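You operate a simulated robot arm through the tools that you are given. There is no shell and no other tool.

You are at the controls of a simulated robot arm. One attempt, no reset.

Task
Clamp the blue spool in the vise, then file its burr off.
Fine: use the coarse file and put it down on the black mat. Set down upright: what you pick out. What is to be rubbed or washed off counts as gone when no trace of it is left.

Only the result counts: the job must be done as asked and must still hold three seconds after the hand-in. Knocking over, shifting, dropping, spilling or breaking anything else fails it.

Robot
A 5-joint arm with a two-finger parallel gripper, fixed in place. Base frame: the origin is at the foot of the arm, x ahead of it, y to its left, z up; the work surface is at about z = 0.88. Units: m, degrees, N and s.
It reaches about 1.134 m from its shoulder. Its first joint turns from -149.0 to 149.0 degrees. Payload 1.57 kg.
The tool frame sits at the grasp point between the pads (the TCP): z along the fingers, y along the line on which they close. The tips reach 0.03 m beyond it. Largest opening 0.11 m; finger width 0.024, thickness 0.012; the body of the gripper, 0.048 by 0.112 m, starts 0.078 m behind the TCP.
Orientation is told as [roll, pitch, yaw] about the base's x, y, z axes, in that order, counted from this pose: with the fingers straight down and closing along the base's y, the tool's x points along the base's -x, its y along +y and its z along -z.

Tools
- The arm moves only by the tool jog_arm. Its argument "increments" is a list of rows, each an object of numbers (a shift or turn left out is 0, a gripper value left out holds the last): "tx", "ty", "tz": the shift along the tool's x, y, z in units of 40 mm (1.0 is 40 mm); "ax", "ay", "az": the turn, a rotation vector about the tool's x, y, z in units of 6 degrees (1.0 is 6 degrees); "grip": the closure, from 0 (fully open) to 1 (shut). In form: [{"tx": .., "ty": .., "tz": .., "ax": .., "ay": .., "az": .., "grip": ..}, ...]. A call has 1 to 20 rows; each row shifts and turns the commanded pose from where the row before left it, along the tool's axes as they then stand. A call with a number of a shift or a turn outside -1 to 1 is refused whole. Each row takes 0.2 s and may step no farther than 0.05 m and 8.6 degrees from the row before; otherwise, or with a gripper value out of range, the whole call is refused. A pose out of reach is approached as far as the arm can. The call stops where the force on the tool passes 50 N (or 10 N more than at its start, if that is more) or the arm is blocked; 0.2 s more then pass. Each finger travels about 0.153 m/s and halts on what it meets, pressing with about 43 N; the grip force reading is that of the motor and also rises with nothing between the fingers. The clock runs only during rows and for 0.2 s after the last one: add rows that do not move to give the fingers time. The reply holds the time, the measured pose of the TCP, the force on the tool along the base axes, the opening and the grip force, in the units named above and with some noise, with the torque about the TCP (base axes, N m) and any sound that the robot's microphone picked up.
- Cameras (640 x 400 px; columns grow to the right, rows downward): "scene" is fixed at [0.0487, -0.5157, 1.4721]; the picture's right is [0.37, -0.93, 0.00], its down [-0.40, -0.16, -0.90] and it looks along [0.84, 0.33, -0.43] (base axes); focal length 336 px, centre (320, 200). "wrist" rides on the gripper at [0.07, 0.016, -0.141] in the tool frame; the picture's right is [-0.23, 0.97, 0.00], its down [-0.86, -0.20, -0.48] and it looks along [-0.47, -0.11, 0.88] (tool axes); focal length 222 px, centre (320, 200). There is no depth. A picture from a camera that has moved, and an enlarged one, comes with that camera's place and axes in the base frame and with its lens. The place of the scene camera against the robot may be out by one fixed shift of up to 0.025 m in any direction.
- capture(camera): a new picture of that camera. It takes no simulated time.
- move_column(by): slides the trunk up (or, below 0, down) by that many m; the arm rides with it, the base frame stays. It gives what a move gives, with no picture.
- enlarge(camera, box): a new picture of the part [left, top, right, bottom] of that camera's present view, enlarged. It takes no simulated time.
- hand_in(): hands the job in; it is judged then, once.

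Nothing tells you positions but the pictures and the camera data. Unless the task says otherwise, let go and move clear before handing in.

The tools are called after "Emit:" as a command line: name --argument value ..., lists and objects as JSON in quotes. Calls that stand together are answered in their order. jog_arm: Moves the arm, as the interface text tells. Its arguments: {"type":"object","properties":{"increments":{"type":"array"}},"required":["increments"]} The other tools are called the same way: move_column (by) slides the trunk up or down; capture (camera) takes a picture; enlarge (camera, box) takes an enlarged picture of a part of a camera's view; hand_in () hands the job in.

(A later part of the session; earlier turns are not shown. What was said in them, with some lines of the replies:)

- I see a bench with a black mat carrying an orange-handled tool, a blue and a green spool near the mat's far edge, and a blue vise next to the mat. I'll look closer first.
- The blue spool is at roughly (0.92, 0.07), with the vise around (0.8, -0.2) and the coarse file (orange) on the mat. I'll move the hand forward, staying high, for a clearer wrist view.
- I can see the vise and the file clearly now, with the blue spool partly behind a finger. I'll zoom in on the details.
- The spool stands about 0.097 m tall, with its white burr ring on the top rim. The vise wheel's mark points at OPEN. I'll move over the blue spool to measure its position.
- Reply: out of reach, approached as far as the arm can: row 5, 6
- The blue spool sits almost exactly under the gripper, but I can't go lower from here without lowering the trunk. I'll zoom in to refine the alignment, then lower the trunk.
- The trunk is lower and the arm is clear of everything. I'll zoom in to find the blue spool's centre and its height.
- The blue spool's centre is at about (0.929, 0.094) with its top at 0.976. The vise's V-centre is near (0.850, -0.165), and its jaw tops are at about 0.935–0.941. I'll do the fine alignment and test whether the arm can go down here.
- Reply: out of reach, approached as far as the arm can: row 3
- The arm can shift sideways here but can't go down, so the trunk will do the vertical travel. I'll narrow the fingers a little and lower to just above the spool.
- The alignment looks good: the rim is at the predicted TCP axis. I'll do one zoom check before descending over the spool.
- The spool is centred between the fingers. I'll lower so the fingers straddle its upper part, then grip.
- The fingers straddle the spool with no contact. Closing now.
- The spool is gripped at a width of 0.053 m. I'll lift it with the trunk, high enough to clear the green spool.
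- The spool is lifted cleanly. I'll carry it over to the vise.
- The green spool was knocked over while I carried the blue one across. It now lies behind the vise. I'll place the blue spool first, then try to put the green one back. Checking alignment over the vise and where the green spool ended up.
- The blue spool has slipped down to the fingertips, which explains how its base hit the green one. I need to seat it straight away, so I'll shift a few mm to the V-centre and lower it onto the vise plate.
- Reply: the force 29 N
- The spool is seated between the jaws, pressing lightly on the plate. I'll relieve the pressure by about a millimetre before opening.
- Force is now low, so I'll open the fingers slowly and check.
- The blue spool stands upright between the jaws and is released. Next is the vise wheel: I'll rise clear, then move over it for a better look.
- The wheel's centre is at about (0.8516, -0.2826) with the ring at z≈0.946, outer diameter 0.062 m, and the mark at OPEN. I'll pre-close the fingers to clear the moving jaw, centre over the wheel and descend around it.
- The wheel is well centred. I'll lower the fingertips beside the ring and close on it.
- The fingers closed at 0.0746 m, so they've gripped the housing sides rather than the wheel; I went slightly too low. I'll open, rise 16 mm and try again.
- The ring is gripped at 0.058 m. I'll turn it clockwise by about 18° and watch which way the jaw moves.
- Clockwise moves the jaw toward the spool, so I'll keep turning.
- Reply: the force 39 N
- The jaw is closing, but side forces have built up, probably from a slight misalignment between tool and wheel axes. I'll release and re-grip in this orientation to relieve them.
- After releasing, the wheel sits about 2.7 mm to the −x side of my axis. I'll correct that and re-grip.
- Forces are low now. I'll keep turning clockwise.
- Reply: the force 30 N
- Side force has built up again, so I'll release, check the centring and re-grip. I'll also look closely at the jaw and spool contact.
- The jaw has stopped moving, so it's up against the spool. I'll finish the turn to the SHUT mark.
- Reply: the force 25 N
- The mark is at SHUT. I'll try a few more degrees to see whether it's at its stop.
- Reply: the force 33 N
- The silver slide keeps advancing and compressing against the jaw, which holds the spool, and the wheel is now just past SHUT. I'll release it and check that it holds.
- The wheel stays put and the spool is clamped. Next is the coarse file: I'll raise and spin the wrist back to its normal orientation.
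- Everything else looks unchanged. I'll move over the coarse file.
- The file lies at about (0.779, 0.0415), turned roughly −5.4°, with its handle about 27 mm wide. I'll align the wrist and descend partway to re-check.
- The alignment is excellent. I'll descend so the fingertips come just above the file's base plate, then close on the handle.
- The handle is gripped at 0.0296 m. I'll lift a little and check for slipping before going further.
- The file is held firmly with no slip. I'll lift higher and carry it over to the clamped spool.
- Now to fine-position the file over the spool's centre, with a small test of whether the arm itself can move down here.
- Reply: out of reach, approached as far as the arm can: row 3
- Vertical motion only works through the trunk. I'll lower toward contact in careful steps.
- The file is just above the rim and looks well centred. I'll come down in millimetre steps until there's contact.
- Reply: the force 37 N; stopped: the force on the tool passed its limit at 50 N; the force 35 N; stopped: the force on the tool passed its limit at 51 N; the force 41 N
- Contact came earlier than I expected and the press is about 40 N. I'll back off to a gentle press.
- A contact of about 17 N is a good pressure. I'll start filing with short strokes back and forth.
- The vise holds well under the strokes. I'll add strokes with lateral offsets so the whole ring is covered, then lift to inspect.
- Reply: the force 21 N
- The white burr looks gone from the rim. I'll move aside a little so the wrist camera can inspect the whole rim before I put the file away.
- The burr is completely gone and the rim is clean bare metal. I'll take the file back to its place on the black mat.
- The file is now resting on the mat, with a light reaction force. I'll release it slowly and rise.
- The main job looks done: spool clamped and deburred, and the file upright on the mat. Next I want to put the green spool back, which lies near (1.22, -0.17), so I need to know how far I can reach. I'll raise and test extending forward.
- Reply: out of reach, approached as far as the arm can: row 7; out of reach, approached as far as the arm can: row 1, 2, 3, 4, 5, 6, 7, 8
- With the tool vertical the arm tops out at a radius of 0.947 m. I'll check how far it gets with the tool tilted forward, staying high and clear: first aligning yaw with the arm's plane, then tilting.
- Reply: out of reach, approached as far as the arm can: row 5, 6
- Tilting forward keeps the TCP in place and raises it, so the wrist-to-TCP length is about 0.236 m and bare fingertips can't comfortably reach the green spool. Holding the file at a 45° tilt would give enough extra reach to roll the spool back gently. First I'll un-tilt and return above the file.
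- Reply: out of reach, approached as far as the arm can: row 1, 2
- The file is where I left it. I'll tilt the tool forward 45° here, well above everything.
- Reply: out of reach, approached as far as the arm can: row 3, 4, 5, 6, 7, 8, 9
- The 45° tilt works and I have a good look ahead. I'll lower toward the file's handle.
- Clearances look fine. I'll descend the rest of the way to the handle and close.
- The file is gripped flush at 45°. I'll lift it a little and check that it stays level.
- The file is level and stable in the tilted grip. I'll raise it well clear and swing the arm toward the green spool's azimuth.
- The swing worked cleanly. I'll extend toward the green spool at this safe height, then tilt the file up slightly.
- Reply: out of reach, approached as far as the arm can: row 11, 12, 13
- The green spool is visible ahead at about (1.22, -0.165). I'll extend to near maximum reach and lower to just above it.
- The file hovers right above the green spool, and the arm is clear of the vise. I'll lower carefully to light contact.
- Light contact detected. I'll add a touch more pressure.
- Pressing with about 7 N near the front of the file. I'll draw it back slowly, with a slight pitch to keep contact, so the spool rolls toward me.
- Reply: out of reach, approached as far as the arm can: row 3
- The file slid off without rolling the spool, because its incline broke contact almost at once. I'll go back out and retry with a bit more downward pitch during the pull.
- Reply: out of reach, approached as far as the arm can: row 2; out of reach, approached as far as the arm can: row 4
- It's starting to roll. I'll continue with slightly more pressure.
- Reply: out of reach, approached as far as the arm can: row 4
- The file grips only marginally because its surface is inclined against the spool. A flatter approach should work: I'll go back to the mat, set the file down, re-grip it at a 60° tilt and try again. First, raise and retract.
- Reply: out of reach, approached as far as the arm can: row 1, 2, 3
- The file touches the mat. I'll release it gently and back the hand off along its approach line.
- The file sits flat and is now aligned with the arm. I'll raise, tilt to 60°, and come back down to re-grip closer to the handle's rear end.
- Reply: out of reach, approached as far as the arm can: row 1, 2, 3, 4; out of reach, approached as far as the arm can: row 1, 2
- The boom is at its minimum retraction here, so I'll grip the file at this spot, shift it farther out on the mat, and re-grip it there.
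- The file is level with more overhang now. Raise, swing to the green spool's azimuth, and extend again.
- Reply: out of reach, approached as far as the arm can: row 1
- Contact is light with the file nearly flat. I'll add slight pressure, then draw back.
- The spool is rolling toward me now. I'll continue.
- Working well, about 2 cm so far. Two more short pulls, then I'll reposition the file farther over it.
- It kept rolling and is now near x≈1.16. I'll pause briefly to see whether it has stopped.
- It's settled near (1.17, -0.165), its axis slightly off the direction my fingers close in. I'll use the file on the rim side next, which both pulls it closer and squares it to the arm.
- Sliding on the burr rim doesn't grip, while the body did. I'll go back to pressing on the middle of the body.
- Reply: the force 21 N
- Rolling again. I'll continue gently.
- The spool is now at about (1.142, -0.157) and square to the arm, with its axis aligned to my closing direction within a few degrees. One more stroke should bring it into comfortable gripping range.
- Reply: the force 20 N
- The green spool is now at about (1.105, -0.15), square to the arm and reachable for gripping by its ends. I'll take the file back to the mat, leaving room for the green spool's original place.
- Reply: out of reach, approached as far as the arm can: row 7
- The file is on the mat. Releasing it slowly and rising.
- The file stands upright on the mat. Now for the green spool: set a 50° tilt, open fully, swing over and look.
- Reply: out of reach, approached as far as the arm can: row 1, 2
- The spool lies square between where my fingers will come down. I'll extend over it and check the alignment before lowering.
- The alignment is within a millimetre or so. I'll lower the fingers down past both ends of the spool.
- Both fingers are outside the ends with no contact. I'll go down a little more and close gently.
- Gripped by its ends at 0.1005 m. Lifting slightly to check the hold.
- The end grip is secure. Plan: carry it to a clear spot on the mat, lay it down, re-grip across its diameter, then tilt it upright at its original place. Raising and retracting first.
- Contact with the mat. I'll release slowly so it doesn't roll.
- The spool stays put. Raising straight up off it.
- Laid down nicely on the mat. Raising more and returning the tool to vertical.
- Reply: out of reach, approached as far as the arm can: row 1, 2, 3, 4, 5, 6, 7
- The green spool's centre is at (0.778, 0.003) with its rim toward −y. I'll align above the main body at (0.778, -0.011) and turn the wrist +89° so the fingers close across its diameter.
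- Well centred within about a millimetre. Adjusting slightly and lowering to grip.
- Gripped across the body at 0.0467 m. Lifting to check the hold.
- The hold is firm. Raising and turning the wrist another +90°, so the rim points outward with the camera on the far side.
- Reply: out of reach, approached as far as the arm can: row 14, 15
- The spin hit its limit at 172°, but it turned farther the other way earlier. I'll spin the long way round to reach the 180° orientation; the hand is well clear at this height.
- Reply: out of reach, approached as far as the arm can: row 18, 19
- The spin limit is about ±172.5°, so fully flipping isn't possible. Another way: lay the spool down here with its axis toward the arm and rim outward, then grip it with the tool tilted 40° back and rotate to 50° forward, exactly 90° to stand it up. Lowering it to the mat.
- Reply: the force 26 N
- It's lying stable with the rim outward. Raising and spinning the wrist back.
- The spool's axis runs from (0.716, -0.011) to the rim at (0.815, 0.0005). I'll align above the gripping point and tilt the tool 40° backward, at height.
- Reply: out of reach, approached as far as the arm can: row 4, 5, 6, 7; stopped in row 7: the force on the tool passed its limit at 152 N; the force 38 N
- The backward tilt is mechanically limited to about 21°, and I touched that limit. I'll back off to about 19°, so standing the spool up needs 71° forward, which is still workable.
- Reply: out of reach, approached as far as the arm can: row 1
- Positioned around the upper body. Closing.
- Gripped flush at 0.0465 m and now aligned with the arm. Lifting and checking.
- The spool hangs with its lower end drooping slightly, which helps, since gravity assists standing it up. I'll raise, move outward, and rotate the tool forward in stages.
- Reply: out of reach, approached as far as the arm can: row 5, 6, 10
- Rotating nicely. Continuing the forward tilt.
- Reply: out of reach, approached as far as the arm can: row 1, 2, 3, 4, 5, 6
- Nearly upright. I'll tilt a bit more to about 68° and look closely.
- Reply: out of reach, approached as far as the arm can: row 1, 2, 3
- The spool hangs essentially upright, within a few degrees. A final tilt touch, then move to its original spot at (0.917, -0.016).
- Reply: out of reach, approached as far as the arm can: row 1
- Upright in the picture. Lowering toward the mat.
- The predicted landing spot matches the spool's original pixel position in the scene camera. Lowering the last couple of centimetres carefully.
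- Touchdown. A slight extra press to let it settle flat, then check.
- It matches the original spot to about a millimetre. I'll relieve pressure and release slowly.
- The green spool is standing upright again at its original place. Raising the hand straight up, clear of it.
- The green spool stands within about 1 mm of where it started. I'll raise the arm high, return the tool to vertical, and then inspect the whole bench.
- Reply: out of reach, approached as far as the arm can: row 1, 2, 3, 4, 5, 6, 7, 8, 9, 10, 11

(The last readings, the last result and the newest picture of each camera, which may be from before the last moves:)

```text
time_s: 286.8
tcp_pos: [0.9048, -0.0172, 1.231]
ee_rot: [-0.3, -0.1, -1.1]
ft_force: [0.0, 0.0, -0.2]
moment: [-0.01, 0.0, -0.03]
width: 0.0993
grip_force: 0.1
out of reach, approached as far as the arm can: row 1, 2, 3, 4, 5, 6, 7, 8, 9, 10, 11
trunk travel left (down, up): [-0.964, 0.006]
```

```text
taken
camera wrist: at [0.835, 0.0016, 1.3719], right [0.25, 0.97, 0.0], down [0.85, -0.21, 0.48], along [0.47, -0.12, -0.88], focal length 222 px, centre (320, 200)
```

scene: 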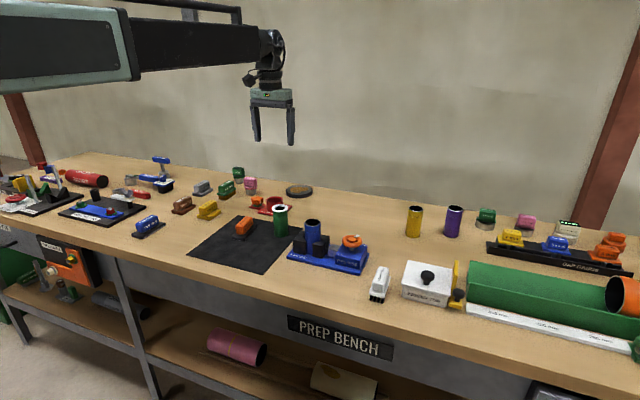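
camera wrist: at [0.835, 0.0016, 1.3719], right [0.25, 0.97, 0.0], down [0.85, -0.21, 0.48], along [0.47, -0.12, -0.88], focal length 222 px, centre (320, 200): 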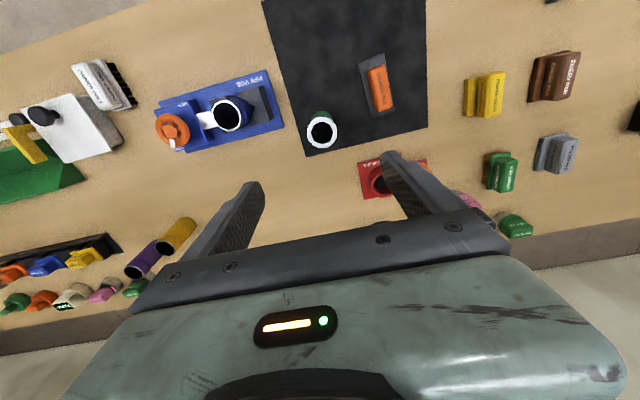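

All objects look in place. Close checks: both rims, the vise, and the left-hand side of the bench.

Emit:
enlarge --camera "wrist" --box '[290, 100, 350, 160]'

Emit:
enlarge --camera "scene" --box '[260, 195, 330, 265]'

Emit:
enlarge --camera "scene" --box '[0, 140, 200, 265]'

Emit:
enlarge --camera "wrist" --box '[150, 60, 300, 160]'

Emit:
enlarge --camera "scene" --box '[360, 190, 640, 365]'

```text
6.67 times, centred on (320, 130) of wrist
camera zoom: at [0.835, 0.0016, 1.3719], right [0.25, 0.97, 0.0], down [0.85, -0.21, 0.48], along [0.47, -0.12, -0.88], focal length 1481 px, centre (320, 667)
```

zoom: 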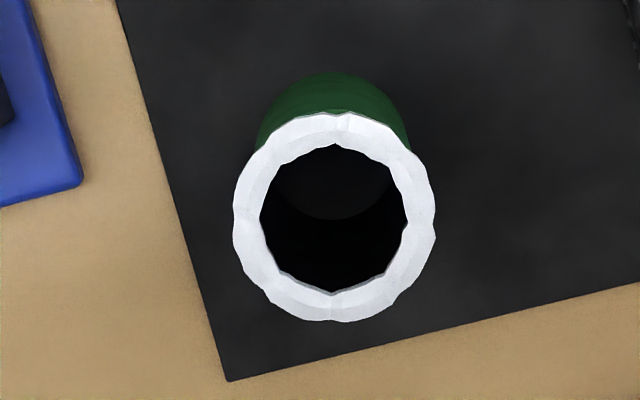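

```text
5.71 times, centred on (295, 230) of scene
camera zoom: at [0.0487, -0.5157, 1.4721], right [0.37, -0.93, 0.0], down [-0.4, -0.16, -0.9], along [0.84, 0.33, -0.43], focal length 1923 px, centre (463, 29)
```

zoom: 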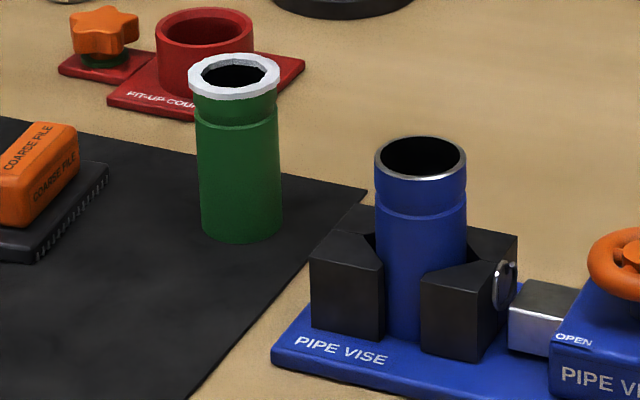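

```text
3.20 times, centred on (100, 202) of scene
camera zoom: at [0.0487, -0.5157, 1.4721], right [0.37, -0.93, 0.0], down [-0.4, -0.16, -0.9], along [0.84, 0.33, -0.43], focal length 1077 px, centre (1024, 192)
```

zoom: 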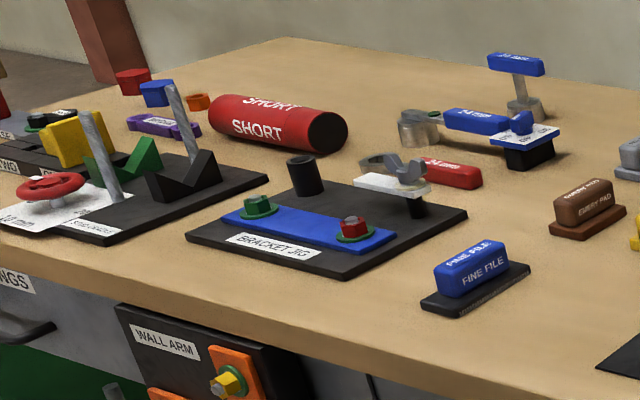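

```text
4.00 times, centred on (225, 110) of wrist
camera zoom: at [0.835, 0.0016, 1.3719], right [0.25, 0.97, 0.0], down [0.85, -0.21, 0.48], along [0.47, -0.12, -0.88], focal length 888 px, centre (700, 560)
```

zoom: 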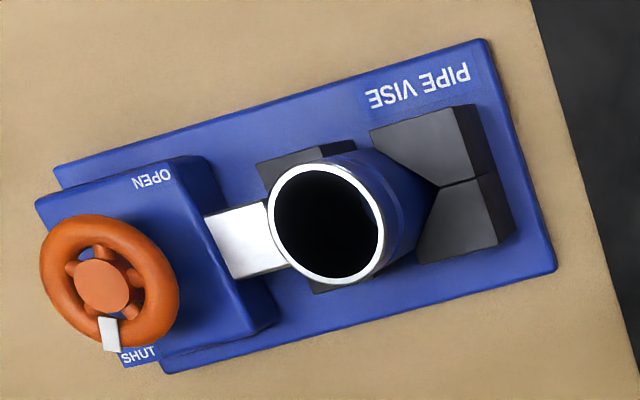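

```text
2.29 times, centred on (500, 278) of scene
camera zoom: at [0.0487, -0.5157, 1.4721], right [0.37, -0.93, 0.0], down [-0.4, -0.16, -0.9], along [0.84, 0.33, -0.43], focal length 769 px, centre (-91, 23)
```

zoom: 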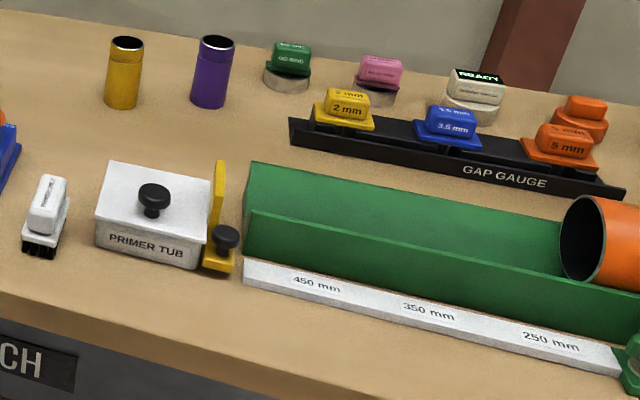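

The blue spool is clamped at SHUT with a clean metal rim. The coarse file stands upright on the mat, and the green spool is back upright in its place with its burr intact. Everything else matches the first pictures and the hand is clear, so I'm handing in.

Emit:
hand_in

```text
The job is handed in.
```

The blue spool is clamped in the vise and its burr is filed off, but I knocked over the green spool while doing it. I don't know whether that counts against the job.

- **Clamp:** The blue spool stands upright between the jaws, with the vise wheel turned just past the SHUT mark.
- **Burr:** I filed it off with the coarse file. The close-up pictures show a clean metal rim with no trace of burr.
- **File:** The coarse file is upright on the black mat, though not exactly where it started.
- **Green spool:** The blue spool slipped down in the gripper as I carried it to the vise, and its base knocked the green one over. It rolled to the back of the bench.
    - **Recovery:** It was out of reach, so I used the coarse file to roll it closer. I then stood it upright again within about 1 mm of where it had been.
    - **File contact:** The file pressed on the green spool's body and slid over its burr while I rolled it. The burr still looks intact.

In the final pictures everything else is where it was at the start. The gripper is empty and clear.
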